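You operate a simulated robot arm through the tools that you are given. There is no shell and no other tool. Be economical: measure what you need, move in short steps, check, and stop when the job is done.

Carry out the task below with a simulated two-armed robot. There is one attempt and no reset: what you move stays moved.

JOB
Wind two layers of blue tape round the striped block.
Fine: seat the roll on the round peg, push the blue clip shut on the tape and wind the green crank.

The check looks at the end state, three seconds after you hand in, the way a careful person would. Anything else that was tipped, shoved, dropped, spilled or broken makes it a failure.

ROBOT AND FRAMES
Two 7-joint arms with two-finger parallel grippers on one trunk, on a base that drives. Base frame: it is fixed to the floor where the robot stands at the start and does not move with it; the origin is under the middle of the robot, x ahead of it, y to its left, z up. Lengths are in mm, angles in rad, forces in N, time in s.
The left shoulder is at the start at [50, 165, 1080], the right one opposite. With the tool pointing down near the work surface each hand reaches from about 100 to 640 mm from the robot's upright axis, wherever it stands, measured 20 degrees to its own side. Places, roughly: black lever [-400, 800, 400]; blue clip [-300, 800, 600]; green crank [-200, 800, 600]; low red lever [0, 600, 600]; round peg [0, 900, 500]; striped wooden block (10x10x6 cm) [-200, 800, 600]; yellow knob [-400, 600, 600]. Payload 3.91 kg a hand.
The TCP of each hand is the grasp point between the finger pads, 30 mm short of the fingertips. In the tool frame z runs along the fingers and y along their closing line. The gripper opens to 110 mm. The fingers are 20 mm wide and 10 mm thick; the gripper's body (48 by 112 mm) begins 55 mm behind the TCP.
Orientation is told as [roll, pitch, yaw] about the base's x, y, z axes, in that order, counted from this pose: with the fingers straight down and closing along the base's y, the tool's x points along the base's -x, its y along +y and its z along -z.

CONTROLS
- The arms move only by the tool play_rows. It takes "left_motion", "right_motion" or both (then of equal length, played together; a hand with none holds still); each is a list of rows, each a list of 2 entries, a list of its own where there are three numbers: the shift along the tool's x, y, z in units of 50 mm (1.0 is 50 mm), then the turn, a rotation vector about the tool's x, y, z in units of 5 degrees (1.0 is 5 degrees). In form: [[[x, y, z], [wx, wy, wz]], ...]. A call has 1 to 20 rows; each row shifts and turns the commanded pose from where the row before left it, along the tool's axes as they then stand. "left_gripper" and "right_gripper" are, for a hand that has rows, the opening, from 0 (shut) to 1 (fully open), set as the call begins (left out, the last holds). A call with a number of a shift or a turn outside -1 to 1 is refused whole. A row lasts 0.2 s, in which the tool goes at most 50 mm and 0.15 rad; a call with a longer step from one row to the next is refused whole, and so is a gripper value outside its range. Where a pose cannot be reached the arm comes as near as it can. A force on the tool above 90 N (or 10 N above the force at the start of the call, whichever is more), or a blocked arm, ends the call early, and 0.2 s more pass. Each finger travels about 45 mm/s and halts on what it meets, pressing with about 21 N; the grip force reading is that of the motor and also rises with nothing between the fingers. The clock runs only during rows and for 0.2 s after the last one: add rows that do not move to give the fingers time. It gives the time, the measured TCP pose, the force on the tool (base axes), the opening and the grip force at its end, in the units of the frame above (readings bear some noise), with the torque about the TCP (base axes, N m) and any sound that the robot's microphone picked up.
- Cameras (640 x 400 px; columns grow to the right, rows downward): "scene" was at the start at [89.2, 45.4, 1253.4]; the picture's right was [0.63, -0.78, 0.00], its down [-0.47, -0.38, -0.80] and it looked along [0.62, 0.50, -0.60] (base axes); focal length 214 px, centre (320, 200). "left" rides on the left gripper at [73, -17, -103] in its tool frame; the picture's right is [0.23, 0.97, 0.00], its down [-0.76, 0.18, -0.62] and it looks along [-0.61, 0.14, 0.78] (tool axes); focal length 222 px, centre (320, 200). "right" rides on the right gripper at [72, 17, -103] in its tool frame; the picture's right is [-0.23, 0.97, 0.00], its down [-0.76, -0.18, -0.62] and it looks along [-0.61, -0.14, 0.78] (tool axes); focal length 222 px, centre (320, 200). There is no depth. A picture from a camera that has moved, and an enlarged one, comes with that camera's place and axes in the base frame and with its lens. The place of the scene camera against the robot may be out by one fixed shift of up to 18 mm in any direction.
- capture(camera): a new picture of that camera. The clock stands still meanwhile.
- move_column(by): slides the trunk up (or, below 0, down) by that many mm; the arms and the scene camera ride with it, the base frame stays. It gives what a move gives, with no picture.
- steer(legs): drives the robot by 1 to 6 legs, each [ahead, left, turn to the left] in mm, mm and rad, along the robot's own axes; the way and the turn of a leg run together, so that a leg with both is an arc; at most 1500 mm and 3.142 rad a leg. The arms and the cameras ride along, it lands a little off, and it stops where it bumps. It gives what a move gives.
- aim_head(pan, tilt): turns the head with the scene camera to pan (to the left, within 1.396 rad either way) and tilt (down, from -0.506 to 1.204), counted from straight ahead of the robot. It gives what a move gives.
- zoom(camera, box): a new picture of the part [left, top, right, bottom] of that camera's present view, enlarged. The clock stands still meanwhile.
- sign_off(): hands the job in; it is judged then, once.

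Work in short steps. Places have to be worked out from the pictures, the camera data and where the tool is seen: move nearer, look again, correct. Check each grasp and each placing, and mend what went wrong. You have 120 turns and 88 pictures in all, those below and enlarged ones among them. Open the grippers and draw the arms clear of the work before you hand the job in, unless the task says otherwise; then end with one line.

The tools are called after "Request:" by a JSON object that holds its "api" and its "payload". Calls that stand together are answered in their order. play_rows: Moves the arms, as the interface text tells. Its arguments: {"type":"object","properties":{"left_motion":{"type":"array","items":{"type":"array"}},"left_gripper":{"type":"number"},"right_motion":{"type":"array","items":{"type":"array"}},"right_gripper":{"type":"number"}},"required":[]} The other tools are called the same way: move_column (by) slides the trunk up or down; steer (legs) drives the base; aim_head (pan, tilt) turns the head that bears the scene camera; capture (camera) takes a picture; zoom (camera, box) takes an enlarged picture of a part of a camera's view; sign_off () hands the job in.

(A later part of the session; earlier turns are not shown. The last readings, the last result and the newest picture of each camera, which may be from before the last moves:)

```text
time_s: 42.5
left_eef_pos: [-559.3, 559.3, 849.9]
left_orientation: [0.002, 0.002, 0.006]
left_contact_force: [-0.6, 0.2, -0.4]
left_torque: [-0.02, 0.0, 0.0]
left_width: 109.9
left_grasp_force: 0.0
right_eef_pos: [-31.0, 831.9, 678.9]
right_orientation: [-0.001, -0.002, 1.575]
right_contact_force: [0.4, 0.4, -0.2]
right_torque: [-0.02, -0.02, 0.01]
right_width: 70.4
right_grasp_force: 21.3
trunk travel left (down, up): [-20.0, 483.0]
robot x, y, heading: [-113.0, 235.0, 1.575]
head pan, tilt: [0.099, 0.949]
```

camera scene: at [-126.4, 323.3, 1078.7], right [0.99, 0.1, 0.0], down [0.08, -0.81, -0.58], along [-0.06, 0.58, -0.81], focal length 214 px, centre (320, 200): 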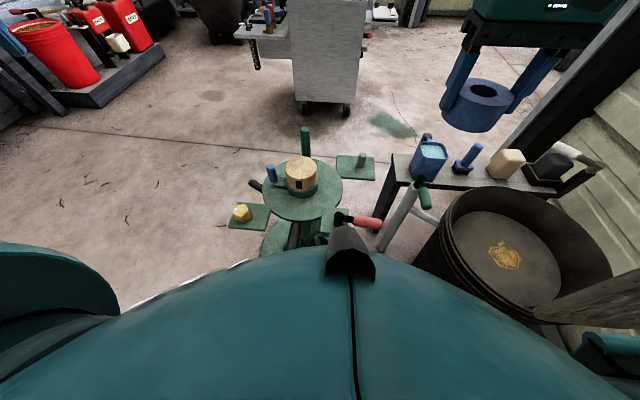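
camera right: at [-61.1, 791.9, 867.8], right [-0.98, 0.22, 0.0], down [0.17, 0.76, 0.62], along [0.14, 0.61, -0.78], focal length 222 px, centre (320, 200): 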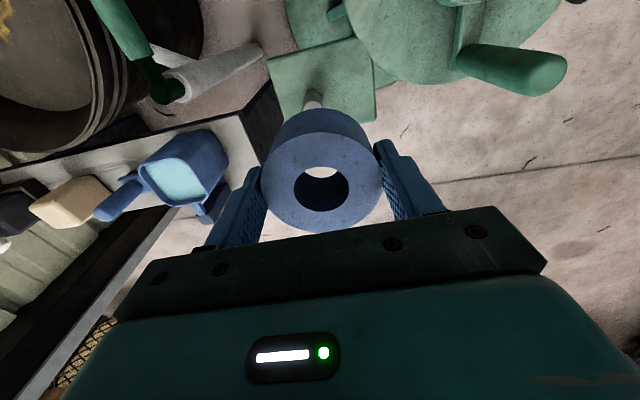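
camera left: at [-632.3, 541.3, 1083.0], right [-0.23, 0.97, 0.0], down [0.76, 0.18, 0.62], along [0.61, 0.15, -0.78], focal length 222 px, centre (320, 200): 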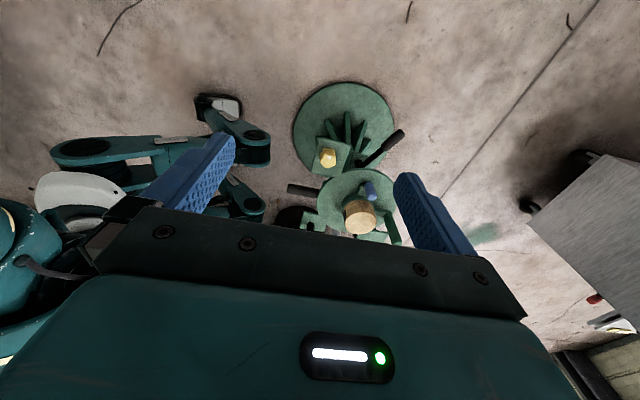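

Request:
{"api": "play_rows", "payload": {"right_motion": [[[-0.42, 0.02, 0], [0, 0, 0]], [[-0.42, 0.02, 0], [0, 0, 0]], [[0, 0, 0.4], [0, 0, 0]], [[0, 0, 0], [0, 0, 0]], [[0, 0, 0], [0, 0, 0]]]}}

Request:
{"api": "zoom", "payload": {"camera": "scene", "box": [300, 40, 420, 145]}}

```text
time_s: 43.7
left_eef_pos: [-560.1, 560.0, 848.3]
left_orientation: [0.001, 0.0, 0.005]
left_contact_force: [0.9, -0.8, -0.3]
left_torque: [0.0, -0.01, -0.01]
left_width: 110.1
left_grasp_force: 0.1
right_eef_pos: [-32.0, 866.9, 657.8]
right_orientation: [-0.001, -0.001, 1.576]
right_contact_force: [0.0, 0.4, -0.2]
right_torque: [0.04, 0.03, 0.01]
right_width: 70.4
right_grasp_force: 20.7
right hand out of reach, approached as far as the arm can: row 2
trunk travel left (down, up): [-20.0, 483.0]
robot x, y, heading: [-109.1, 233.9, 1.575]
head pan, tilt: [0.099, 0.949]
```

```text
3.81 times, centred on (360, 92) of scene
camera zoom: at [-126.4, 323.4, 948.7], right [0.99, 0.1, 0.0], down [0.08, -0.81, -0.58], along [-0.06, 0.58, -0.81], focal length 817 px, centre (168, 610)
```

zoom: 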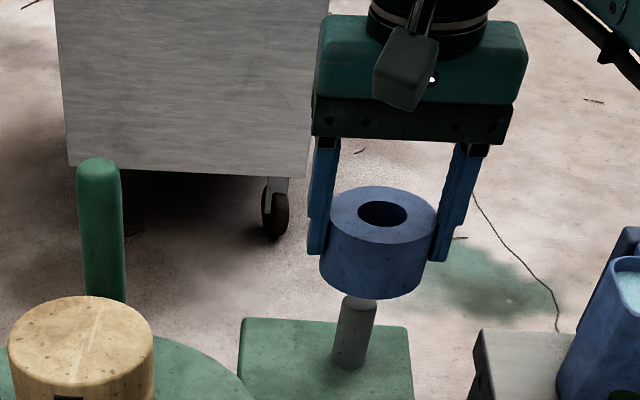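

Trunk height isn't the limit; I need the robot ~20–40 mm closer. I raise the column, shift left away from the bin, then try ahead.

Request:
{"api": "move_column", "payload": {"by": 65}}

Request:
{"api": "steer", "payload": {"legs": [[-10, 0, 0], [0, 70, 0], [40, 0, 0]]}}

Request:
{"api": "aim_head", "payload": {"pan": -0.15, "tilt": 0.8}}

Request:
{"api": "capture", "payload": {"camera": "scene"}}

```text
time_s: 44.7
left_eef_pos: [-559.3, 559.3, 913.4]
left_orientation: [0.002, -0.001, 0.006]
left_contact_force: [-0.7, -0.4, 0.3]
left_torque: [-0.01, 0.06, -0.02]
left_width: 109.9
left_grasp_force: 0.0
right_eef_pos: [-31.9, 867.3, 723.6]
right_orientation: [0.0, -0.002, 1.578]
right_contact_force: [-1.0, 0.2, -1.1]
right_torque: [-0.02, 0.01, 0.01]
right_width: 70.6
right_grasp_force: 21.5
trunk travel left (down, up): [-85.0, 418.0]
robot x, y, heading: [-112.4, 229.9, 1.575]
head pan, tilt: [0.099, 0.949]
```

```text
time_s: 46.3
left_eef_pos: [-632.4, 548.8, 913.6]
left_orientation: [0.003, 0.002, 0.003]
left_contact_force: [0.6, 0.6, 0.6]
left_torque: [-0.02, 0.04, -0.03]
left_width: 109.9
left_grasp_force: 0.1
right_eef_pos: [-105.1, 855.9, 723.8]
right_orientation: [0.001, -0.003, 1.576]
right_contact_force: [0.2, -0.8, 0.0]
right_torque: [0.02, -0.01, 0.02]
right_width: 70.5
right_grasp_force: 21.4
trunk travel left (down, up): [-85.0, 418.0]
robot x, y, heading: [-181.6, 220.1, 1.572]
head pan, tilt: [0.099, 0.949]
stopped in leg 3: the robot was blocked; the commanded pose is now the measured one
```

```text
time_s: 47.1
left_eef_pos: [-633.3, 547.6, 913.9]
left_orientation: [0.003, 0.001, 0.008]
left_contact_force: [0.2, 0.3, 0.0]
left_torque: [0.01, 0.03, -0.01]
left_width: 110.1
left_grasp_force: 0.1
right_eef_pos: [-105.2, 855.0, 722.3]
right_orientation: [0.0, -0.002, 1.576]
right_contact_force: [-0.1, 0.7, -0.3]
right_torque: [0.0, 0.0, -0.02]
right_width: 70.4
right_grasp_force: 21.2
trunk travel left (down, up): [-85.0, 418.0]
robot x, y, heading: [-182.1, 218.6, 1.573]
head pan, tilt: [-0.15, 0.799]
```

```text
51 pictures are left
camera scene: at [-180.2, 319.5, 1025.2], right [0.99, -0.14, 0.0], down [-0.1, -0.71, -0.7], along [0.1, 0.69, -0.72], focal length 214 px, centre (320, 200)
```

scene: 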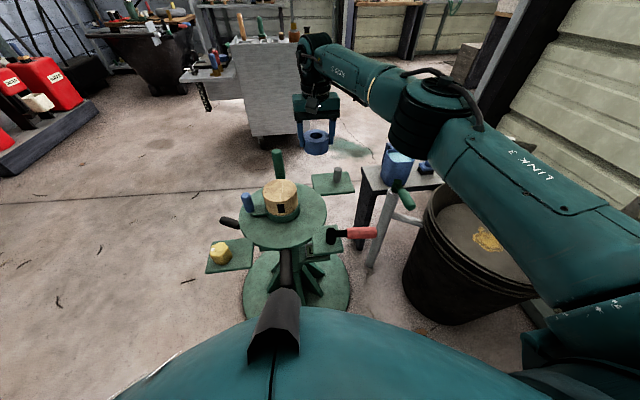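

The blocks fit a ~502 mm circle round the fixture's base disc, so I can't get closer; but turning left in place brings the right shoulder forward. I lift the roll, retract, and turn left 0.6 rad.

Request:
{"api": "play_rows", "payload": {"right_motion": [[[0.3, -0.4, -0.7], [0, 0, 0]], [[0.3, -0.4, -0.7], [0, 0, 0]], [[0.4, -0.5, -0.7], [0, 0, 0]], [[0.5, -0.5, -0.5], [0, 0, 0]], [[0.5, -0.5, 0], [0, 0, 0]], [[0, 0, 0], [0, 0, 0]]]}}

Request:
{"api": "steer", "payload": {"legs": [[-8, 0, 0], [0, 0, 0.6]]}}

Request:
{"api": "aim_head", "payload": {"pan": -0.6, "tilt": 0.85}}

Request:
{"api": "capture", "payload": {"camera": "scene"}}

```text
time_s: 48.5
left_eef_pos: [-633.2, 547.8, 913.4]
left_orientation: [0.001, -0.001, 0.005]
left_contact_force: [0.5, -0.5, -0.6]
left_torque: [0.04, 0.04, -0.01]
left_width: 110.2
left_grasp_force: 0.1
right_eef_pos: [11.3, 755.6, 854.3]
right_orientation: [0.0, -0.003, 1.575]
right_contact_force: [-0.8, -0.5, -1.1]
right_torque: [-0.01, 0.02, 0.02]
right_width: 70.0
right_grasp_force: 21.0
trunk travel left (down, up): [-85.0, 418.0]
robot x, y, heading: [-183.1, 217.6, 1.572]
head pan, tilt: [-0.15, 0.799]
```

```text
time_s: 50.9
left_eef_pos: [-740.0, 231.0, 914.1]
left_orientation: [0.002, -0.001, 0.604]
left_contact_force: [0.1, 1.0, 1.0]
left_torque: [-0.02, -0.04, -0.01]
left_width: 109.9
left_grasp_force: 0.0
right_eef_pos: [-326.1, 765.5, 854.8]
right_orientation: [0.001, -0.001, 2.176]
right_contact_force: [0.0, 0.1, -0.4]
right_torque: [0.04, 0.01, 0.0]
right_width: 70.2
right_grasp_force: 21.3
trunk travel left (down, up): [-85.0, 418.0]
robot x, y, heading: [-182.3, 209.3, 2.171]
head pan, tilt: [-0.15, 0.799]
```

```text
time_s: 51.8
left_eef_pos: [-740.1, 230.6, 913.6]
left_orientation: [0.002, 0.003, 0.604]
left_contact_force: [-0.2, -0.1, -0.2]
left_torque: [0.01, 0.01, 0.02]
left_width: 109.8
left_grasp_force: 0.0
right_eef_pos: [-325.1, 763.7, 853.9]
right_orientation: [0.0, -0.002, 2.176]
right_contact_force: [0.4, -0.5, -0.9]
right_torque: [-0.01, -0.01, 0.0]
right_width: 70.1
right_grasp_force: 21.2
trunk travel left (down, up): [-85.0, 418.0]
robot x, y, heading: [-186.5, 210.0, 2.174]
head pan, tilt: [-0.6, 0.85]
```

```text
50 pictures are left
camera scene: at [-208.6, 304.8, 1021.2], right [1.0, 0.0, 0.0], down [0.0, -0.75, -0.66], along [0.0, 0.66, -0.75], focal length 214 px, centre (320, 200)
```

scene: 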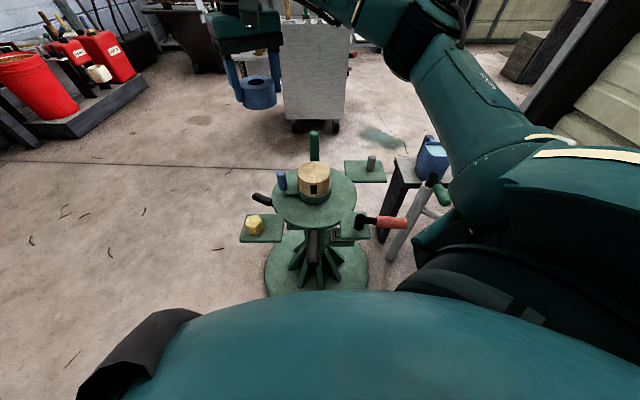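

I move the roll to over the peg (TCP target [-34.4, 874]) at height 720.

Request:
{"api": "play_rows", "payload": {"right_motion": [[[0.214, -0.861, 0], [0, 0, 0]], [[0.214, -0.861, 0], [0, 0, 0]], [[0.214, -0.861, 0], [0, 0, 0]], [[0.214, -0.861, 0], [0, 0, 0]], [[0.214, -0.861, 0.3], [0, 0, 0]], [[0.214, -0.861, 0.3], [0, 0, 0]], [[0.214, -0.861, 0.3], [0, 0, 0]], [[0, 0, 0.6], [0, 0, 0]], [[0, 0, 0.6], [0, 0, 0]], [[0, 0, 0.5], [0, 0, 0]], [[0, 0, 0], [0, 0, 0]]]}}

Request:
{"api": "zoom", "payload": {"camera": "scene", "box": [300, 80, 440, 200]}}

Request:
{"api": "capture", "payload": {"camera": "right"}}

```text
time_s: 54.2
left_eef_pos: [-739.9, 229.7, 914.9]
left_orientation: [0.002, -0.001, 0.605]
left_contact_force: [0.5, -0.1, -0.1]
left_torque: [0.0, 0.03, 0.03]
left_width: 110.0
left_grasp_force: 0.0
right_eef_pos: [-46.5, 869.3, 728.2]
right_orientation: [0.001, -0.002, 2.176]
right_contact_force: [0.4, -0.1, -0.8]
right_torque: [-0.01, 0.01, -0.01]
right_width: 70.3
right_grasp_force: 21.1
right hand out of reach, approached as far as the arm can: row 7
trunk travel left (down, up): [-85.0, 418.0]
robot x, y, heading: [-186.1, 209.0, 2.173]
head pan, tilt: [-0.6, 0.85]
```

```text
3.33 times, centred on (370, 140) of scene
camera zoom: at [-208.5, 304.8, 1021.2], right [1.0, 0.0, 0.0], down [0.0, -0.75, -0.66], along [0.0, 0.66, -0.75], focal length 715 px, centre (153, 400)
```

zoom: 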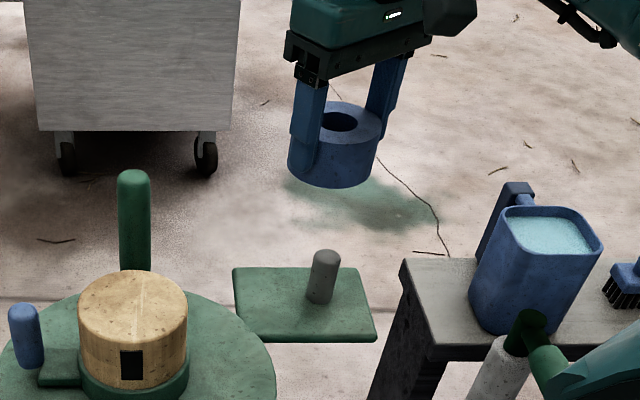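

```text
48 pictures are left
camera right: at [-19.9, 801.4, 830.5], right [-0.93, -0.37, 0.0], down [-0.29, 0.73, 0.62], along [-0.23, 0.58, -0.78], focal length 222 px, centre (320, 200)
```

right: 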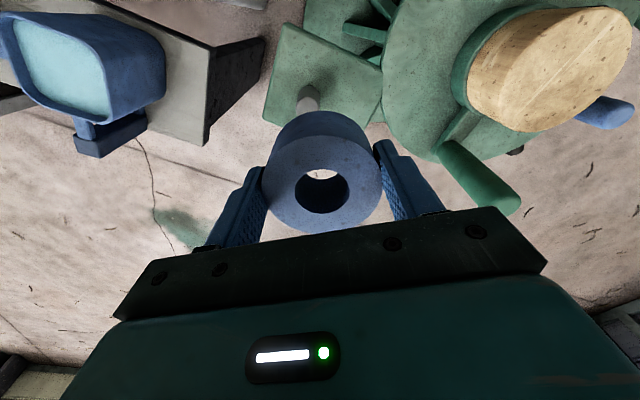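

Still ~12 mm short; I shift the robot 60 mm in +x (tangent to the base disc), which brings the peg comfortably in reach.

Request:
{"api": "steer", "payload": {"legs": [[-34, -49, 0]]}}

```text
time_s: 55.1
left_eef_pos: [-679.3, 230.8, 914.0]
left_orientation: [0.002, 0.0, 0.604]
left_contact_force: [-0.1, 0.1, 0.3]
left_torque: [0.0, 0.01, -0.01]
left_width: 110.3
left_grasp_force: 0.2
right_eef_pos: [13.4, 870.0, 728.1]
right_orientation: [0.001, -0.001, 2.173]
right_contact_force: [0.5, -0.1, 0.2]
right_torque: [-0.01, 0.0, 0.01]
right_width: 70.0
right_grasp_force: 21.4
trunk travel left (down, up): [-85.0, 418.0]
robot x, y, heading: [-126.2, 213.5, 2.174]
head pan, tilt: [-0.6, 0.85]
```

Request:
{"api": "zoom", "payload": {"camera": "right", "box": [260, 40, 500, 190]}}

```text
2.67 times, centred on (380, 115) of right
camera zoom: at [40.0, 801.3, 830.8], right [-0.93, -0.37, 0.0], down [-0.29, 0.73, 0.62], along [-0.23, 0.58, -0.78], focal length 592 px, centre (160, 427)
```

zoom: 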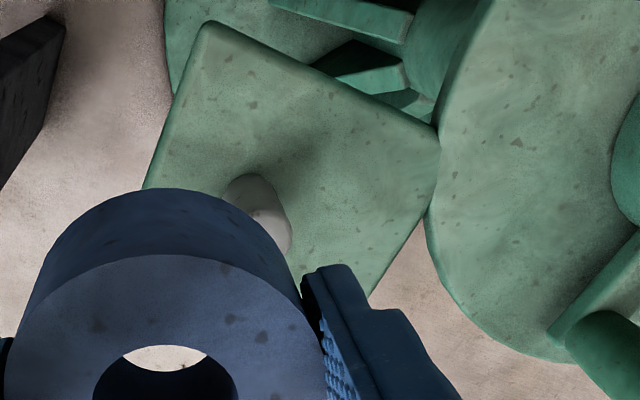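

Peg prediction matches the picture. I move over it and lower to just above.

Request:
{"api": "play_rows", "payload": {"right_motion": [[[-0.304, 0.371, 0], [0, 0, 0]], [[-0.303, 0.371, 0], [0, 0, 0]], [[0, 0, 0.4], [0, 0, 0]], [[0, 0, 0.4], [0, 0, 0]], [[0, 0, 0.4], [0, 0, 0]], [[0, 0, 0], [0, 0, 0]], [[0, 0, 0], [0, 0, 0]]]}}

Request:
{"api": "zoom", "payload": {"camera": "scene", "box": [320, 110, 440, 190]}}

```text
time_s: 56.7
left_eef_pos: [-680.5, 230.0, 913.7]
left_orientation: [0.002, 0.001, 0.602]
left_contact_force: [0.7, -0.5, -0.2]
left_torque: [-0.03, 0.0, -0.03]
left_width: 110.1
left_grasp_force: 0.0
right_eef_pos: [-34.7, 874.6, 667.2]
right_orientation: [-0.002, 0.0, 2.174]
right_contact_force: [0.1, 0.4, -0.1]
right_torque: [-0.03, 0.0, 0.0]
right_width: 70.2
right_grasp_force: 21.1
trunk travel left (down, up): [-85.0, 418.0]
robot x, y, heading: [-121.7, 209.7, 2.167]
head pan, tilt: [-0.6, 0.85]
```

```text
5.00 times, centred on (380, 150) of scene
camera zoom: at [-148.7, 304.7, 1021.2], right [1.0, 0.0, 0.0], down [0.0, -0.75, -0.66], along [0.0, 0.66, -0.75], focal length 1072 px, centre (20, 450)
```

zoom: 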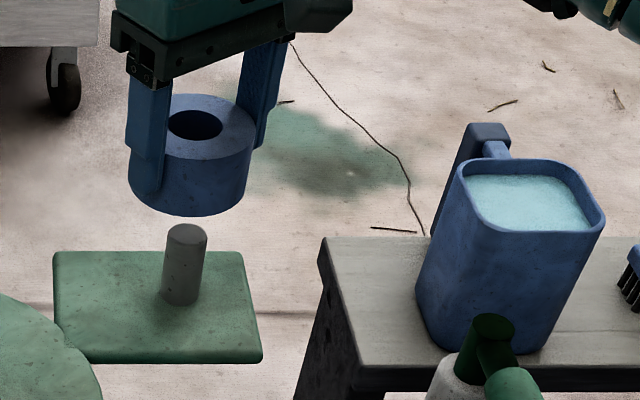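

Roll looks ~2–4 mm to −x of the peg in the scene view. I nudge +2 mm x, and lower 20 mm for a closer comparison.

Request:
{"api": "play_rows", "payload": {"right_motion": [[[0.023, -0.033, 0.2], [0, 0, 0]], [[0, 0, 0.2], [0, 0, 0]], [[0, 0, 0], [0, 0, 0]]]}}

Request:
{"api": "zoom", "payload": {"camera": "scene", "box": [330, 120, 390, 180]}}

```text
time_s: 57.5
left_eef_pos: [-679.7, 231.3, 914.4]
left_orientation: [0.003, 0.0, 0.602]
left_contact_force: [-0.1, 0.2, -0.2]
left_torque: [0.0, -0.01, 0.0]
left_width: 110.0
left_grasp_force: 0.1
right_eef_pos: [-32.9, 874.2, 648.0]
right_orientation: [0.001, -0.001, 2.175]
right_contact_force: [-1.2, 0.8, -1.0]
right_torque: [-0.04, -0.02, -0.06]
right_width: 70.2
right_grasp_force: 21.1
trunk travel left (down, up): [-85.0, 418.0]
robot x, y, heading: [-123.3, 211.9, 2.171]
head pan, tilt: [-0.6, 0.85]
```

```text
6.67 times, centred on (360, 150) of scene
camera zoom: at [-148.7, 304.8, 1021.2], right [1.0, 0.0, 0.0], down [0.0, -0.75, -0.66], along [0.0, 0.66, -0.75], focal length 1430 px, centre (53, 533)
```

zoom: 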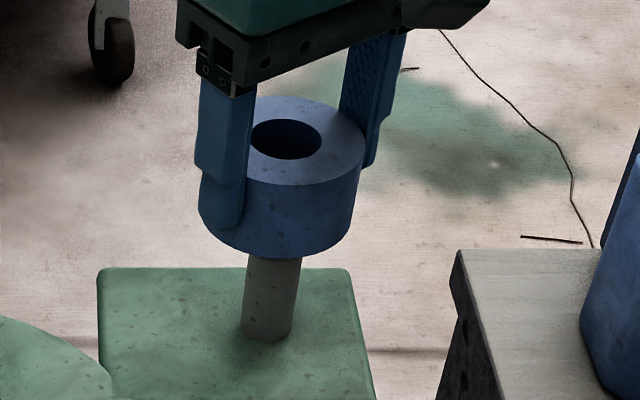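

The peg's axis extended upward passes right through the hole's centre. I lower further, watching force.

Request:
{"api": "play_rows", "payload": {"right_motion": [[[0, 0, 0.2], [0, 0, 0]], [[0, 0, 0.2], [0, 0, 0]], [[0, 0, 0.2], [0, 0, 0]], [[0, 0, 0], [0, 0, 0]]]}}

Request:
{"api": "zoom", "payload": {"camera": "scene", "box": [330, 120, 390, 180]}}

```text
time_s: 58.5
left_eef_pos: [-681.2, 230.1, 913.9]
left_orientation: [0.002, 0.001, 0.602]
left_contact_force: [-0.3, -0.3, 0.4]
left_torque: [0.07, 0.0, 0.0]
left_width: 109.7
left_grasp_force: 0.0
right_eef_pos: [-33.5, 874.4, 619.4]
right_orientation: [0.001, -0.008, 2.176]
right_contact_force: [-0.8, 5.6, 15.4]
right_torque: [-0.04, 0.04, 0.01]
right_width: 70.4
right_grasp_force: 20.7
trunk travel left (down, up): [-85.0, 418.0]
robot x, y, heading: [-123.2, 214.6, 2.176]
head pan, tilt: [-0.6, 0.85]
```

```text
6.67 times, centred on (360, 150) of scene
camera zoom: at [-149.0, 303.9, 1021.4], right [1.0, 0.0, 0.0], down [0.0, -0.75, -0.66], along [0.0, 0.66, -0.75], focal length 1430 px, centre (53, 533)
```

zoom: 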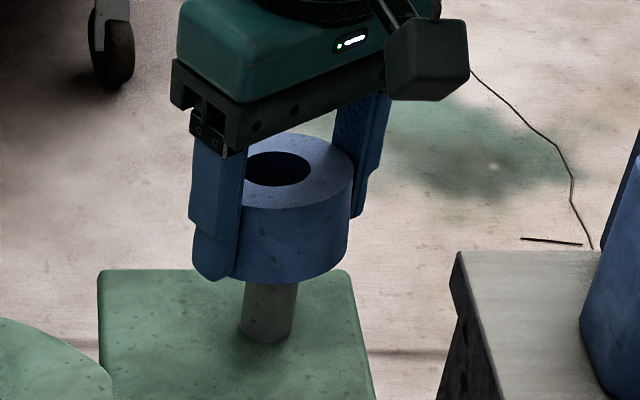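

Contact at the rim: peg pushes toward +y (5.6 N), and the roll slipped ~10 mm up in the fingers. I lift 15 mm, shift +4 mm in y, and retry gently.

Request:
{"api": "play_rows", "payload": {"right_motion": [[[0, 0, -0.3], [0, 0, 0]], [[-0.066, -0.045, 0], [0, 0, 0]], [[0, 0, 0], [0, 0, 0]]]}}

Request:
{"api": "play_rows", "payload": {"right_motion": [[[0, 0, 0.1], [0, 0, 0]], [[0, 0, 0.1], [0, 0, 0]], [[0, 0, 0.1], [0, 0, 0]], [[0, 0, 0], [0, 0, 0]]]}}

Request:
{"api": "zoom", "payload": {"camera": "scene", "box": [330, 120, 390, 180]}}

```text
time_s: 59.3
left_eef_pos: [-679.5, 230.7, 913.9]
left_orientation: [0.001, -0.001, 0.603]
left_contact_force: [-0.3, -0.7, 0.0]
left_torque: [0.03, -0.01, 0.04]
left_width: 110.2
left_grasp_force: 0.0
right_eef_pos: [-33.5, 879.2, 632.2]
right_orientation: [0.0, 0.001, 2.175]
right_contact_force: [-0.3, 0.0, -0.1]
right_torque: [-0.02, -0.04, -0.01]
right_width: 70.2
right_grasp_force: 20.7
trunk travel left (down, up): [-85.0, 418.0]
robot x, y, heading: [-125.7, 210.9, 2.169]
head pan, tilt: [-0.6, 0.85]
```

```text
time_s: 60.3
left_eef_pos: [-679.4, 230.5, 914.4]
left_orientation: [0.005, 0.0, 0.603]
left_contact_force: [-0.3, 0.4, 0.5]
left_torque: [0.0, 0.02, -0.01]
left_width: 109.9
left_grasp_force: 0.1
right_eef_pos: [-33.6, 877.3, 619.8]
right_orientation: [0.001, -0.006, 2.175]
right_contact_force: [1.6, -0.6, 10.4]
right_torque: [-0.24, 0.0, 0.06]
right_width: 70.0
right_grasp_force: 21.6
trunk travel left (down, up): [-85.0, 418.0]
robot x, y, heading: [-125.8, 209.1, 2.175]
head pan, tilt: [-0.6, 0.85]
```

```text
6.67 times, centred on (360, 150) of scene
camera zoom: at [-148.7, 303.9, 1021.5], right [1.0, 0.0, 0.0], down [0.0, -0.75, -0.66], along [0.0, 0.66, -0.75], focal length 1430 px, centre (53, 533)
```

zoom: 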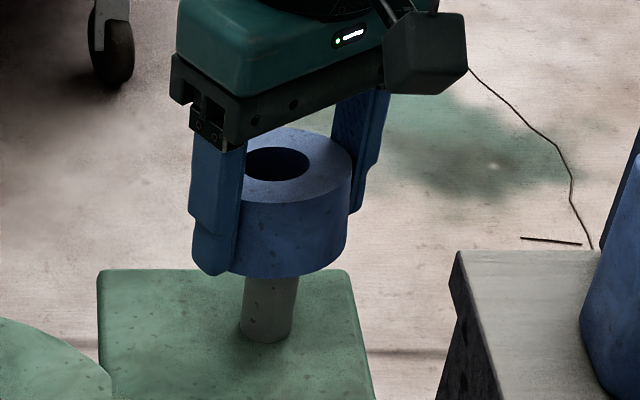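

Torque suggests contact on the roll's −y side. I lift and check the roll's attitude in the grip.

Request:
{"api": "play_rows", "payload": {"right_motion": [[[0, 0, -0.5], [0, 0, 0]], [[0, 0, 0], [0, 0, 0]]]}}

Request:
{"api": "zoom", "payload": {"camera": "right", "box": [240, 60, 400, 240]}}

Request:
{"api": "zoom", "payload": {"camera": "scene", "box": [330, 110, 390, 180]}}

```text
time_s: 60.9
left_eef_pos: [-680.4, 231.7, 914.3]
left_orientation: [0.004, 0.001, 0.6]
left_contact_force: [0.3, 1.0, 0.0]
left_torque: [0.01, 0.01, 0.04]
left_width: 109.9
left_grasp_force: 0.0
right_eef_pos: [-33.2, 878.3, 643.1]
right_orientation: [-0.001, 0.0, 2.177]
right_contact_force: [0.1, 0.7, -0.3]
right_torque: [-0.03, 0.02, 0.02]
right_width: 70.2
right_grasp_force: 21.2
trunk travel left (down, up): [-85.0, 418.0]
robot x, y, heading: [-122.7, 214.4, 2.173]
head pan, tilt: [-0.6, 0.85]
```

```text
2.22 times, centred on (320, 150) of right
camera zoom: at [-5.8, 809.3, 745.7], right [-0.93, -0.37, 0.0], down [-0.29, 0.73, 0.62], along [-0.23, 0.58, -0.78], focal length 494 px, centre (320, 311)
```

zoom: 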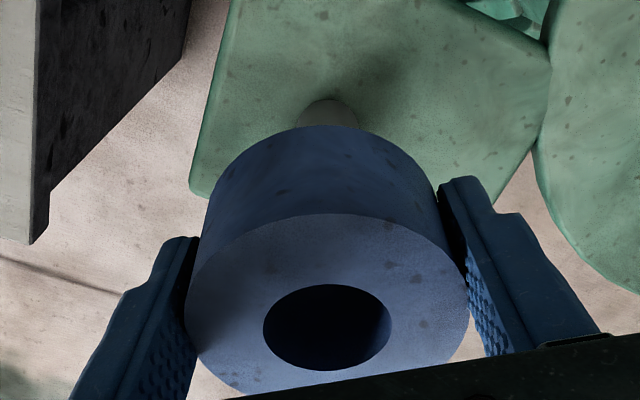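

```text
5.71 times, centred on (360, 145) of scene
camera zoom: at [-148.7, 304.7, 1021.1], right [1.0, 0.0, 0.0], down [0.0, -0.75, -0.66], along [0.0, 0.66, -0.75], focal length 1226 px, centre (91, 514)
```

zoom: 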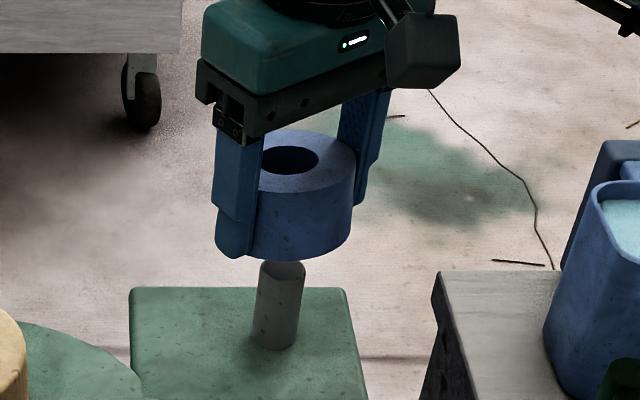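

The roll pivoted ~10° in the fingers (near side up) and rode up 10 mm, so the peg was on the near (−y) side. I shift ~10 mm to −y and tilt the tool −10° to level the roll.

Request:
{"api": "play_rows", "payload": {"right_motion": [[[0.178, 0.105, 0], [0, 0, 0]], [[0, 0, 0], [0, -1, 0]], [[0, 0, 0], [0, -1, 0]], [[0, 0, 0], [0, 0, 0]], [[0, 0, 0], [0, 0, 0]]]}}

Request:
{"api": "zoom", "payload": {"camera": "right", "box": [240, 60, 400, 240]}}

Request:
{"api": "zoom", "payload": {"camera": "scene", "box": [330, 110, 390, 180]}}

```text
time_s: 62.1
left_eef_pos: [-680.3, 230.5, 913.6]
left_orientation: [0.002, -0.002, 0.603]
left_contact_force: [0.0, -0.1, -0.3]
left_torque: [0.03, -0.01, -0.01]
left_width: 110.1
left_grasp_force: 0.0
right_eef_pos: [-32.4, 868.0, 643.1]
right_orientation: [0.001, -0.177, 2.175]
right_contact_force: [0.5, 0.0, -1.2]
right_torque: [0.0, 0.02, 0.01]
right_width: 70.2
right_grasp_force: 21.2
trunk travel left (down, up): [-85.0, 418.0]
robot x, y, heading: [-123.1, 210.5, 2.172]
head pan, tilt: [-0.6, 0.85]
```

```text
2.22 times, centred on (320, 150) of right
camera zoom: at [4.4, 785.2, 731.6], right [-0.93, -0.37, 0.04], down [-0.22, 0.63, 0.75], along [-0.3, 0.68, -0.66], focal length 494 px, centre (320, 311)
```

zoom: 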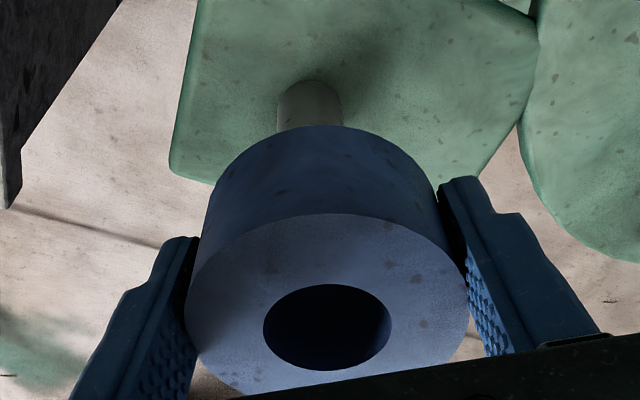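

```text
5.71 times, centred on (360, 145) of scene
camera zoom: at [-148.7, 304.8, 1021.2], right [1.0, 0.0, 0.0], down [0.0, -0.75, -0.66], along [0.0, 0.66, -0.75], focal length 1226 px, centre (91, 514)
```

zoom: 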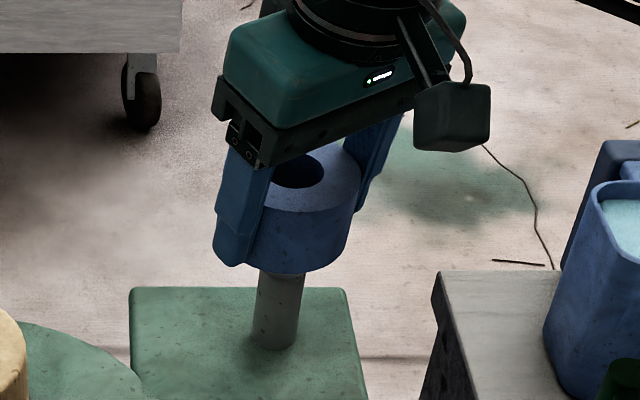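

I back off the tilt by ~3.4° (roll's own tilt estimated 6.6°), then lower gently 20 mm.

Request:
{"api": "play_rows", "payload": {"right_motion": [[[0, 0, 0], [0, 0.68, 0]], [[0, 0, 0], [0, 0, 0]], [[-0.023, 0, 0.198], [0, 0, 0]], [[-0.023, 0, 0.198], [0, 0, 0]], [[0, 0, 0], [0, 0, 0]]]}}

Request:
{"api": "zoom", "payload": {"camera": "scene", "box": [330, 110, 390, 180]}}

```text
time_s: 63.3
left_eef_pos: [-679.3, 231.7, 912.6]
left_orientation: [0.002, 0.001, 0.603]
left_contact_force: [0.2, -0.7, -0.3]
left_torque: [-0.02, -0.02, 0.03]
left_width: 109.9
left_grasp_force: 0.1
right_eef_pos: [-34.6, 872.1, 624.0]
right_orientation: [0.0, -0.116, 2.173]
right_contact_force: [-0.3, 0.2, -0.6]
right_torque: [0.02, 0.0, 0.0]
right_width: 70.1
right_grasp_force: 21.3
trunk travel left (down, up): [-85.0, 418.0]
robot x, y, heading: [-123.5, 214.6, 2.176]
head pan, tilt: [-0.6, 0.85]
```

```text
5.71 times, centred on (360, 145) of scene
camera zoom: at [-148.7, 304.8, 1021.2], right [1.0, 0.0, 0.0], down [0.0, -0.75, -0.66], along [0.0, 0.66, -0.75], focal length 1226 px, centre (91, 514)
```

zoom: 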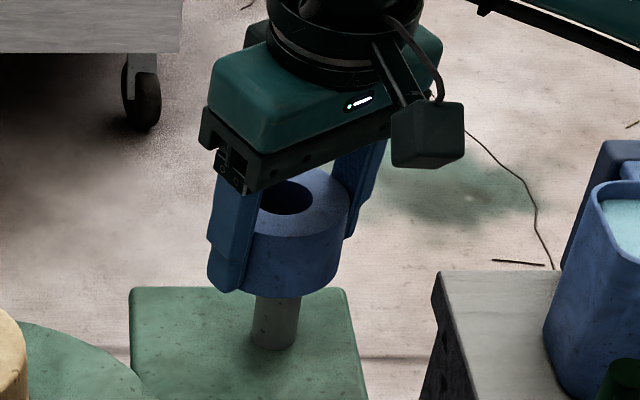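

No contact, but sideways drift put the hole ~5 mm to −x of the peg. I correct +x and lower 10 mm truly vertically.

Request:
{"api": "play_rows", "payload": {"right_motion": [[[0.068, -0.062, -0.05], [0, 0, 0]], [[0, 0, 0], [0, 0, 0]], [[0.0232, 0, 0.2], [0, 0, 0]], [[0, 0, 0], [0, 0, 0]]]}}

Request:
{"api": "zoom", "payload": {"camera": "scene", "box": [330, 110, 390, 180]}}

```text
time_s: 64.3
left_eef_pos: [-679.9, 229.8, 913.2]
left_orientation: [0.004, -0.001, 0.602]
left_contact_force: [-0.5, 0.3, -0.3]
left_torque: [0.01, 0.01, 0.02]
left_width: 110.1
left_grasp_force: 0.0
right_eef_pos: [-30.2, 870.2, 618.4]
right_orientation: [0.0, -0.117, 2.174]
right_contact_force: [3.3, -5.0, 13.7]
right_torque: [-0.3, -0.08, 0.01]
right_width: 70.4
right_grasp_force: 20.8
trunk travel left (down, up): [-85.0, 418.0]
robot x, y, heading: [-124.6, 211.4, 2.173]
head pan, tilt: [-0.6, 0.85]
```

```text
5.71 times, centred on (360, 145) of scene
camera zoom: at [-148.7, 303.4, 1021.6], right [1.0, 0.0, 0.0], down [0.0, -0.75, -0.66], along [0.0, 0.66, -0.75], focal length 1226 px, centre (91, 514)
```

zoom: 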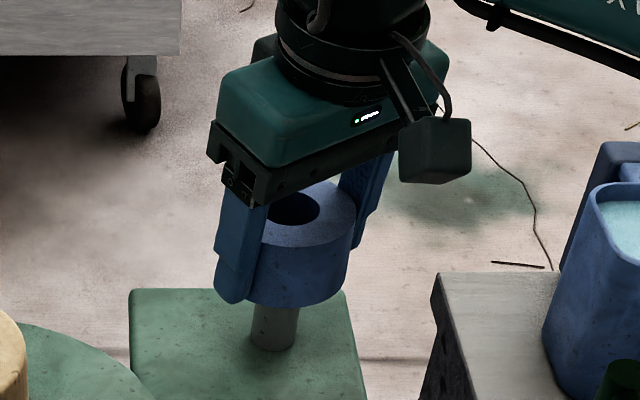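

Contact now with outward push along (+x,−y): the rim catches the peg's near edge. I lift 5 mm, shift 4 mm along tool +x, and lower again.

Request:
{"api": "play_rows", "payload": {"right_motion": [[[-0.0116, 0, -0.1], [0, 0, 0]], [[0.08, 0, 0], [0, 0, 0]], [[0, 0, 0], [0, 0, 0]], [[0.0116, 0, 0.1], [0, 0, 0]], [[0.0116, 0, 0.1], [0, 0, 0]], [[0, 0, 0], [0, 0, 0]]]}}

Request:
{"api": "zoom", "payload": {"camera": "right", "box": [240, 60, 400, 240]}}

Request:
{"api": "zoom", "payload": {"camera": "scene", "box": [330, 110, 390, 180]}}

```text
time_s: 65.7
left_eef_pos: [-680.0, 231.6, 913.9]
left_orientation: [0.002, 0.001, 0.601]
left_contact_force: [1.0, -0.8, 0.7]
left_torque: [0.01, 0.0, -0.04]
left_width: 110.0
left_grasp_force: 0.0
right_eef_pos: [-27.8, 867.5, 609.9]
right_orientation: [0.001, -0.118, 2.175]
right_contact_force: [-0.5, 0.6, -0.4]
right_torque: [-0.01, 0.02, 0.03]
right_width: 70.2
right_grasp_force: 21.0
trunk travel left (down, up): [-85.0, 418.0]
robot x, y, heading: [-122.8, 208.9, 2.17]
head pan, tilt: [-0.6, 0.85]
```

```text
2.22 times, centred on (320, 150) of right
camera zoom: at [5.4, 789.1, 704.1], right [-0.93, -0.37, 0.03], down [-0.24, 0.66, 0.71], along [-0.28, 0.65, -0.71], focal length 494 px, centre (320, 311)
```

zoom: 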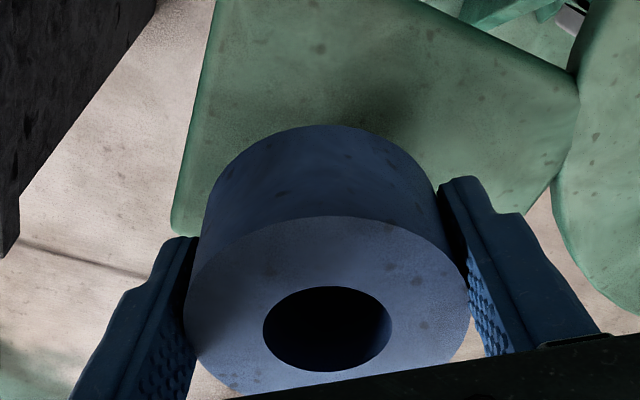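

```text
5.71 times, centred on (360, 145) of scene
camera zoom: at [-148.7, 304.7, 1021.2], right [1.0, 0.0, 0.0], down [0.0, -0.75, -0.66], along [0.0, 0.66, -0.75], focal length 1226 px, centre (91, 514)
```

zoom: 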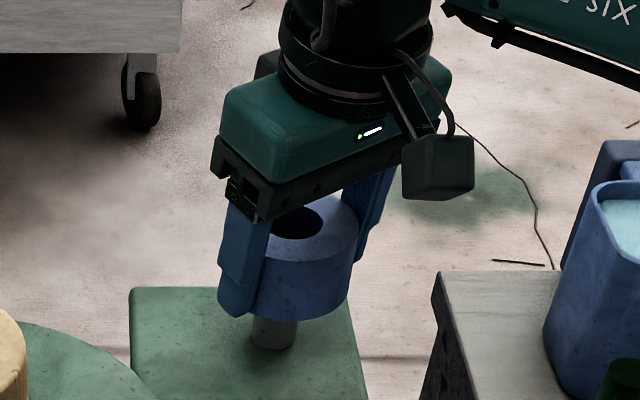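

It has slipped over the peg with no force. I keep lowering vertically.

Request:
{"api": "play_rows", "payload": {"right_motion": [[[0.0116, 0, 0.1], [0, 0, 0]], [[0.0116, 0, 0.1], [0, 0, 0]], [[0.0116, 0, 0.1], [0, 0, 0]], [[0, 0, 0], [0, 0, 0]]]}}

Request:
{"api": "zoom", "payload": {"camera": "scene", "box": [330, 110, 390, 180]}}

```text
time_s: 66.7
left_eef_pos: [-679.6, 230.6, 913.5]
left_orientation: [0.001, -0.001, 0.601]
left_contact_force: [0.1, -0.1, 0.0]
left_torque: [0.01, 0.02, -0.03]
left_width: 110.1
left_grasp_force: 0.1
right_eef_pos: [-28.3, 868.1, 595.0]
right_orientation: [0.002, -0.116, 2.175]
right_contact_force: [-1.9, -0.2, -0.7]
right_torque: [0.01, 0.02, 0.02]
right_width: 70.0
right_grasp_force: 20.6
trunk travel left (down, up): [-85.0, 418.0]
robot x, y, heading: [-125.8, 214.2, 2.172]
head pan, tilt: [-0.6, 0.85]
```

```text
5.71 times, centred on (360, 145) of scene
camera zoom: at [-148.7, 304.7, 1021.2], right [1.0, 0.0, 0.0], down [0.0, -0.75, -0.66], along [0.0, 0.66, -0.75], focal length 1226 px, centre (91, 514)
```

zoom: 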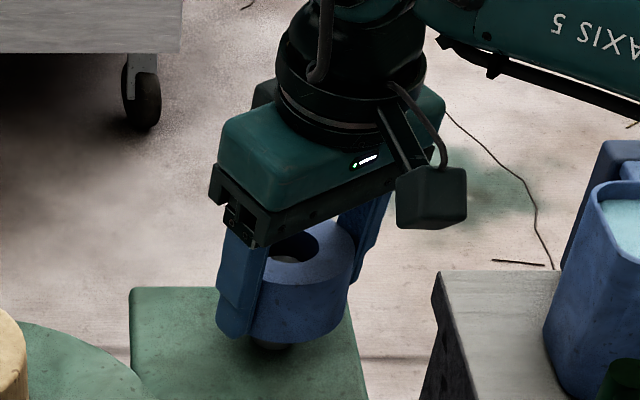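

Request:
{"api": "play_rows", "payload": {"right_motion": [[[0.0116, 0, 0.1], [0, 0, 0]], [[0.0116, 0, 0.1], [0, 0, 0]], [[0, 0, 0], [0, 0, 0]]]}}

Request:
{"api": "zoom", "payload": {"camera": "scene", "box": [330, 110, 390, 180]}}

```text
time_s: 67.5
left_eef_pos: [-680.0, 230.2, 914.0]
left_orientation: [0.002, 0.001, 0.601]
left_contact_force: [0.5, 0.3, 0.6]
left_torque: [0.01, -0.03, -0.02]
left_width: 109.9
left_grasp_force: 0.0
right_eef_pos: [-27.6, 867.0, 584.2]
right_orientation: [0.002, -0.116, 2.175]
right_contact_force: [-2.5, -1.8, 0.0]
right_torque: [-0.03, 0.05, -0.02]
right_width: 70.1
right_grasp_force: 21.0
trunk travel left (down, up): [-85.0, 418.0]
robot x, y, heading: [-124.3, 208.7, 2.175]
head pan, tilt: [-0.6, 0.85]
```

```text
5.71 times, centred on (360, 145) of scene
camera zoom: at [-148.7, 304.7, 1021.2], right [1.0, 0.0, 0.0], down [0.0, -0.75, -0.66], along [0.0, 0.66, -0.75], focal length 1226 px, centre (91, 514)
```

zoom: 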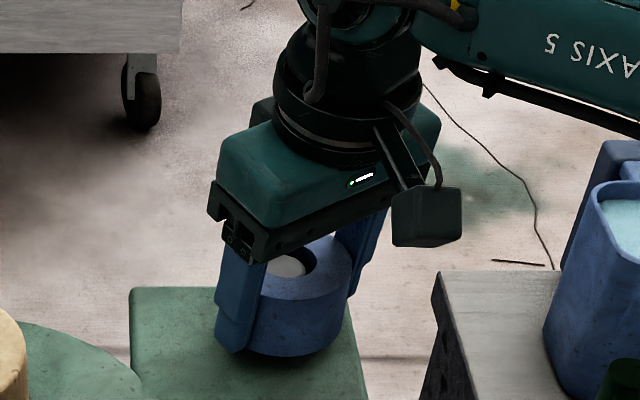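

The peg shows inside the hole and the roll is nearly down. I open the fingers and then withdraw straight up.

Request:
{"api": "play_rows", "payload": {"right_motion": [[[0, 0, 0], [0, 0, 0]], [[0, 0, 0], [0, 0, 0]], [[0, 0, 0], [0, 0, 0]], [[0, 0, 0], [0, 0, 0]], [[0, 0, 0], [0, 0, 0]]], "right_gripper": 1}}

Request:
{"api": "play_rows", "payload": {"right_motion": [[[-0.046, 0, -0.4], [0, 0, 0]], [[-0.06, 0, -0.5], [0, 0, 0]], [[-0.07, 0, -0.6], [0, 0, 0]], [[-0.07, 0, -0.6], [0, 1, 0]], [[0, 0, -0.5], [0, 0.34, 0]], [[0, 0, 0], [0, 0, 0]]]}}

Request:
{"api": "zoom", "payload": {"camera": "scene", "box": [230, 100, 430, 225]}}

Request:
{"api": "capture", "payload": {"camera": "right"}}

```text
time_s: 68.7
left_eef_pos: [-679.7, 230.5, 913.7]
left_orientation: [0.004, -0.002, 0.602]
left_contact_force: [0.2, 0.3, -0.1]
left_torque: [-0.02, 0.01, -0.03]
left_width: 109.9
left_grasp_force: 0.1
right_eef_pos: [-28.5, 868.2, 585.6]
right_orientation: [-0.001, -0.116, 2.174]
right_contact_force: [0.3, -0.2, 0.2]
right_torque: [0.04, -0.02, 0.01]
right_width: 109.9
right_grasp_force: 0.0
trunk travel left (down, up): [-85.0, 418.0]
robot x, y, heading: [-122.9, 214.9, 2.171]
head pan, tilt: [-0.6, 0.85]
```

```text
time_s: 70.1
left_eef_pos: [-680.9, 229.9, 914.7]
left_orientation: [0.003, 0.0, 0.604]
left_contact_force: [-0.6, -0.4, -0.5]
left_torque: [-0.02, -0.01, 0.03]
left_width: 110.0
left_grasp_force: 0.1
right_eef_pos: [-28.0, 866.1, 716.1]
right_orientation: [0.0, 0.0, 2.176]
right_contact_force: [0.2, -0.8, 0.2]
right_torque: [-0.02, -0.01, 0.01]
right_width: 110.0
right_grasp_force: 0.1
trunk travel left (down, up): [-85.0, 418.0]
robot x, y, heading: [-122.8, 213.0, 2.174]
head pan, tilt: [-0.6, 0.85]
```

```text
3.20 times, centred on (330, 162) of scene
camera zoom: at [-148.7, 304.7, 1021.2], right [1.0, 0.0, 0.0], down [0.0, -0.75, -0.66], along [0.0, 0.66, -0.75], focal length 686 px, centre (288, 320)
```

zoom: 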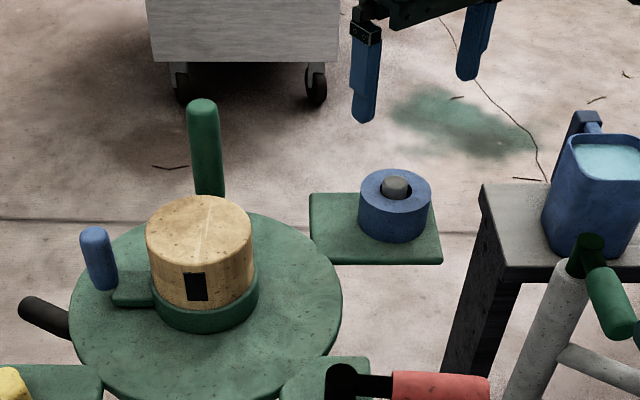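

```text
31 pictures are left
camera right: at [-1.2, 797.3, 819.0], right [-0.93, -0.37, 0.0], down [-0.29, 0.73, 0.62], along [-0.23, 0.58, -0.78], focal length 222 px, centre (320, 200)
```

right: 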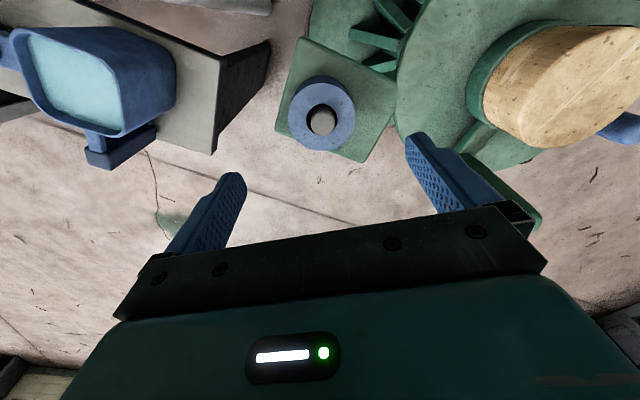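

The roll is seated on the peg. Next the blue clip (~[-322, 768]); I raise the right hand, close it, and pass over to look at the clip from its outer side.

Request:
{"api": "play_rows", "payload": {"right_motion": [[[0, 0, -0.8], [0, 0, 0]], [[0, 0, -0.7], [0, 0, 0]], [[-0.301, 0.86, 0], [0, 0, 0]], [[-0.301, 0.86, 0], [0, 0, 0]], [[-0.301, 0.86, 0], [0, 0, 0]], [[-0.301, 0.86, 0], [0, 0, 0]], [[-0.301, 0.86, 0], [0, 0, 0]], [[-0.301, 0.86, 0], [0, 0, 0]], [[-0.301, 0.86, 0], [0, 0, 0]], [[-0.301, 0.86, 0], [0, 0, 0]], [[0, 0, 0], [0, 0, 0]]], "right_gripper": 0}}

Request:
{"api": "capture", "payload": {"camera": "right"}}

```text
time_s: 72.5
left_eef_pos: [-680.3, 230.4, 914.3]
left_orientation: [0.004, 0.0, 0.603]
left_contact_force: [-0.3, -0.5, 0.0]
left_torque: [-0.01, -0.02, 0.0]
left_width: 109.8
left_grasp_force: 0.0
right_eef_pos: [-379.2, 769.4, 790.7]
right_orientation: [-0.001, -0.001, 2.175]
right_contact_force: [0.7, -1.1, -1.2]
right_torque: [0.03, -0.02, 0.01]
right_width: 0.1
right_grasp_force: 21.0
trunk travel left (down, up): [-85.0, 418.0]
robot x, y, heading: [-123.3, 215.3, 2.173]
head pan, tilt: [-0.6, 0.85]
```

```text
30 pictures are left
camera right: at [-352.4, 700.6, 894.2], right [-0.93, -0.37, 0.0], down [-0.29, 0.73, 0.62], along [-0.23, 0.58, -0.78], focal length 222 px, centre (320, 200)
```

right: 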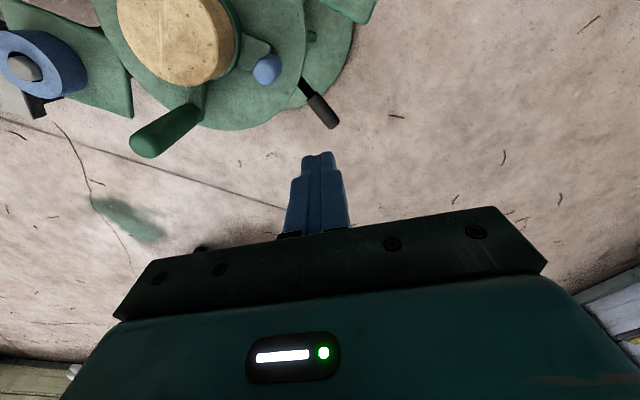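

Request:
{"api": "zoom", "payload": {"camera": "right", "box": [110, 10, 350, 180]}}

```text
2.35 times, centred on (230, 95) of right
camera zoom: at [-352.4, 700.6, 894.2], right [-0.93, -0.37, 0.0], down [-0.29, 0.73, 0.62], along [-0.23, 0.58, -0.78], focal length 523 px, centre (532, 447)
```

zoom: 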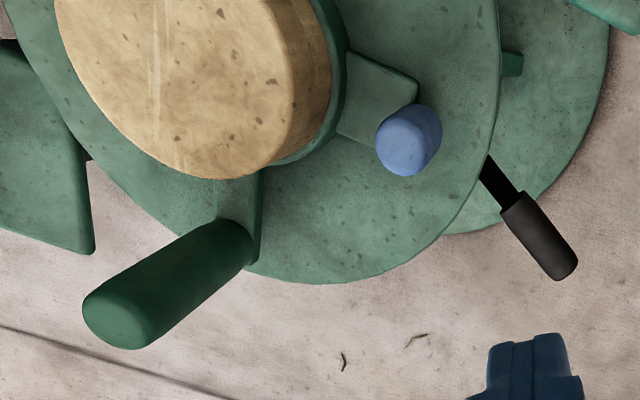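

The clip is a blue post at about [-315, 761] on a radial arm left of the block; crank handle ~[-219, 861], top 680. I lower the closed fingers outside the clip and creep in +x.

Request:
{"api": "play_rows", "payload": {"right_motion": [[[0.132, 0.091, 0.9], [0, 0, 0]], [[0, 0, 0.95], [0, 0, 0]], [[0, 0, 0.95], [0, 0, 0]], [[0, 0, 0.95], [0, 0, 0]], [[0, 0, 0], [0, 0, 0]], [[0.142, -0.206, 0], [0, 0, 0]], [[0.142, -0.206, 0], [0, 0, 0]], [[0, 0, 0], [0, 0, 0]]]}}

Request:
{"api": "zoom", "payload": {"camera": "scene", "box": [230, 120, 390, 220]}}

```text
time_s: 74.3
left_eef_pos: [-679.8, 230.3, 913.8]
left_orientation: [0.003, 0.001, 0.603]
left_contact_force: [0.0, 0.0, 0.0]
left_torque: [-0.03, -0.01, 0.0]
left_width: 110.2
left_grasp_force: 0.0
right_eef_pos: [-353.6, 761.2, 603.1]
right_orientation: [0.001, 0.0, 2.173]
right_contact_force: [-0.4, -0.3, 0.2]
right_torque: [0.0, 0.01, 0.05]
right_width: 0.1
right_grasp_force: 20.6
trunk travel left (down, up): [-85.0, 418.0]
robot x, y, heading: [-122.6, 212.8, 2.171]
head pan, tilt: [-0.6, 0.85]
```

```text
4.00 times, centred on (310, 170) of scene
camera zoom: at [-148.7, 304.7, 1021.2], right [1.0, 0.0, 0.0], down [0.0, -0.75, -0.66], along [0.0, 0.66, -0.75], focal length 858 px, centre (360, 320)
```

zoom: 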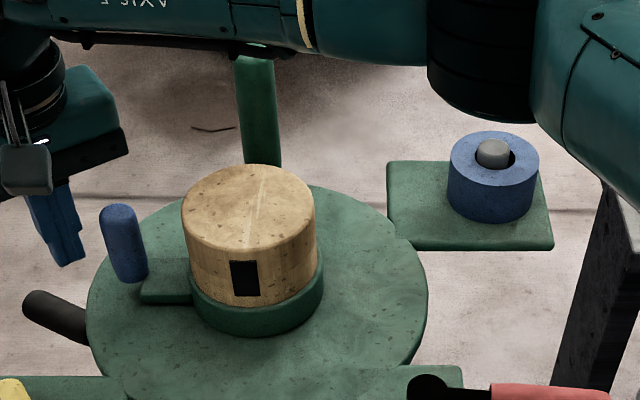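

Aligned; I push in +x in small rows and watch the force.

Request:
{"api": "play_rows", "payload": {"right_motion": [[[0.0568, -0.0823, 0], [0, 0, 0]], [[0.0568, -0.0823, 0], [0, 0, 0]], [[0.0568, -0.0823, 0], [0, 0, 0]], [[0.0568, -0.0823, 0], [0, 0, 0]], [[0.0568, -0.0823, 0], [0, 0, 0]], [[0, 0, 0], [0, 0, 0]]]}}

Request:
{"api": "zoom", "payload": {"camera": "scene", "box": [230, 120, 390, 220]}}

```text
time_s: 75.7
left_eef_pos: [-680.0, 229.9, 914.2]
left_orientation: [0.003, -0.001, 0.601]
left_contact_force: [0.7, -0.6, -0.6]
left_torque: [0.0, -0.01, 0.01]
left_width: 110.4
left_grasp_force: 0.1
right_eef_pos: [-329.8, 761.6, 603.4]
right_orientation: [0.001, 0.0, 2.175]
right_contact_force: [-3.1, 0.4, 0.5]
right_torque: [0.0, 0.01, -0.01]
right_width: 0.0
right_grasp_force: 21.7
trunk travel left (down, up): [-85.0, 418.0]
robot x, y, heading: [-124.4, 212.4, 2.176]
head pan, tilt: [-0.6, 0.85]
```

```text
4.00 times, centred on (310, 170) of scene
camera zoom: at [-148.7, 304.6, 1021.2], right [1.0, 0.0, 0.0], down [0.0, -0.75, -0.66], along [0.0, 0.66, -0.75], focal length 858 px, centre (360, 320)
```

zoom: 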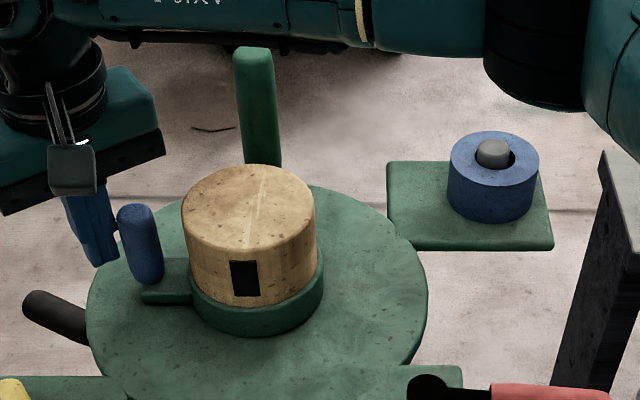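

The clip slides inward (3 N) without turning the table. I continue until it stops.

Request:
{"api": "play_rows", "payload": {"right_motion": [[[0.0568, -0.0823, 0], [0, 0, 0]], [[0.0568, -0.0823, 0], [0, 0, 0]], [[0.0568, -0.0823, 0], [0, 0, 0]], [[0.0568, -0.0823, 0], [0, 0, 0]], [[0, 0, 0], [0, 0, 0]]]}}

Request:
{"api": "zoom", "payload": {"camera": "scene", "box": [230, 120, 390, 220]}}

```text
time_s: 76.9
left_eef_pos: [-682.0, 229.6, 911.6]
left_orientation: [0.0, -0.002, 0.604]
left_contact_force: [-1.1, 0.2, -0.4]
left_torque: [-0.06, 0.0, 0.04]
left_width: 109.8
left_grasp_force: 0.1
right_eef_pos: [-320.4, 759.2, 603.9]
right_orientation: [0.019, -0.014, 2.188]
right_contact_force: [-57.5, -4.6, -5.0]
right_torque: [0.05, -0.35, -0.12]
right_width: 0.0
right_grasp_force: 21.3
trunk travel left (down, up): [-85.0, 418.0]
robot x, y, heading: [-123.6, 213.3, 2.179]
head pan, tilt: [-0.6, 0.85]
```

```text
4.00 times, centred on (310, 170) of scene
camera zoom: at [-151.4, 304.7, 1021.2], right [1.0, 0.0, 0.0], down [0.0, -0.75, -0.66], along [0.0, 0.66, -0.75], focal length 858 px, centre (360, 320)
```

zoom: 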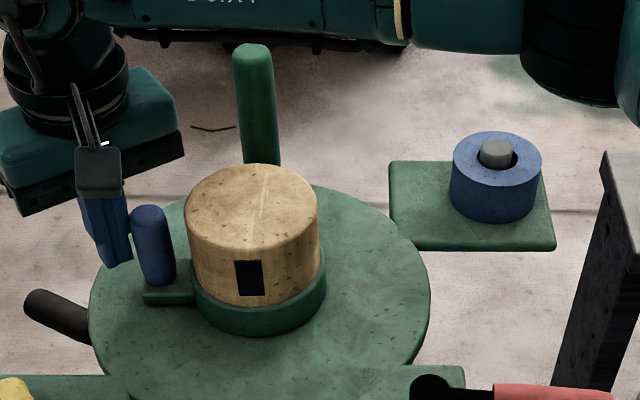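

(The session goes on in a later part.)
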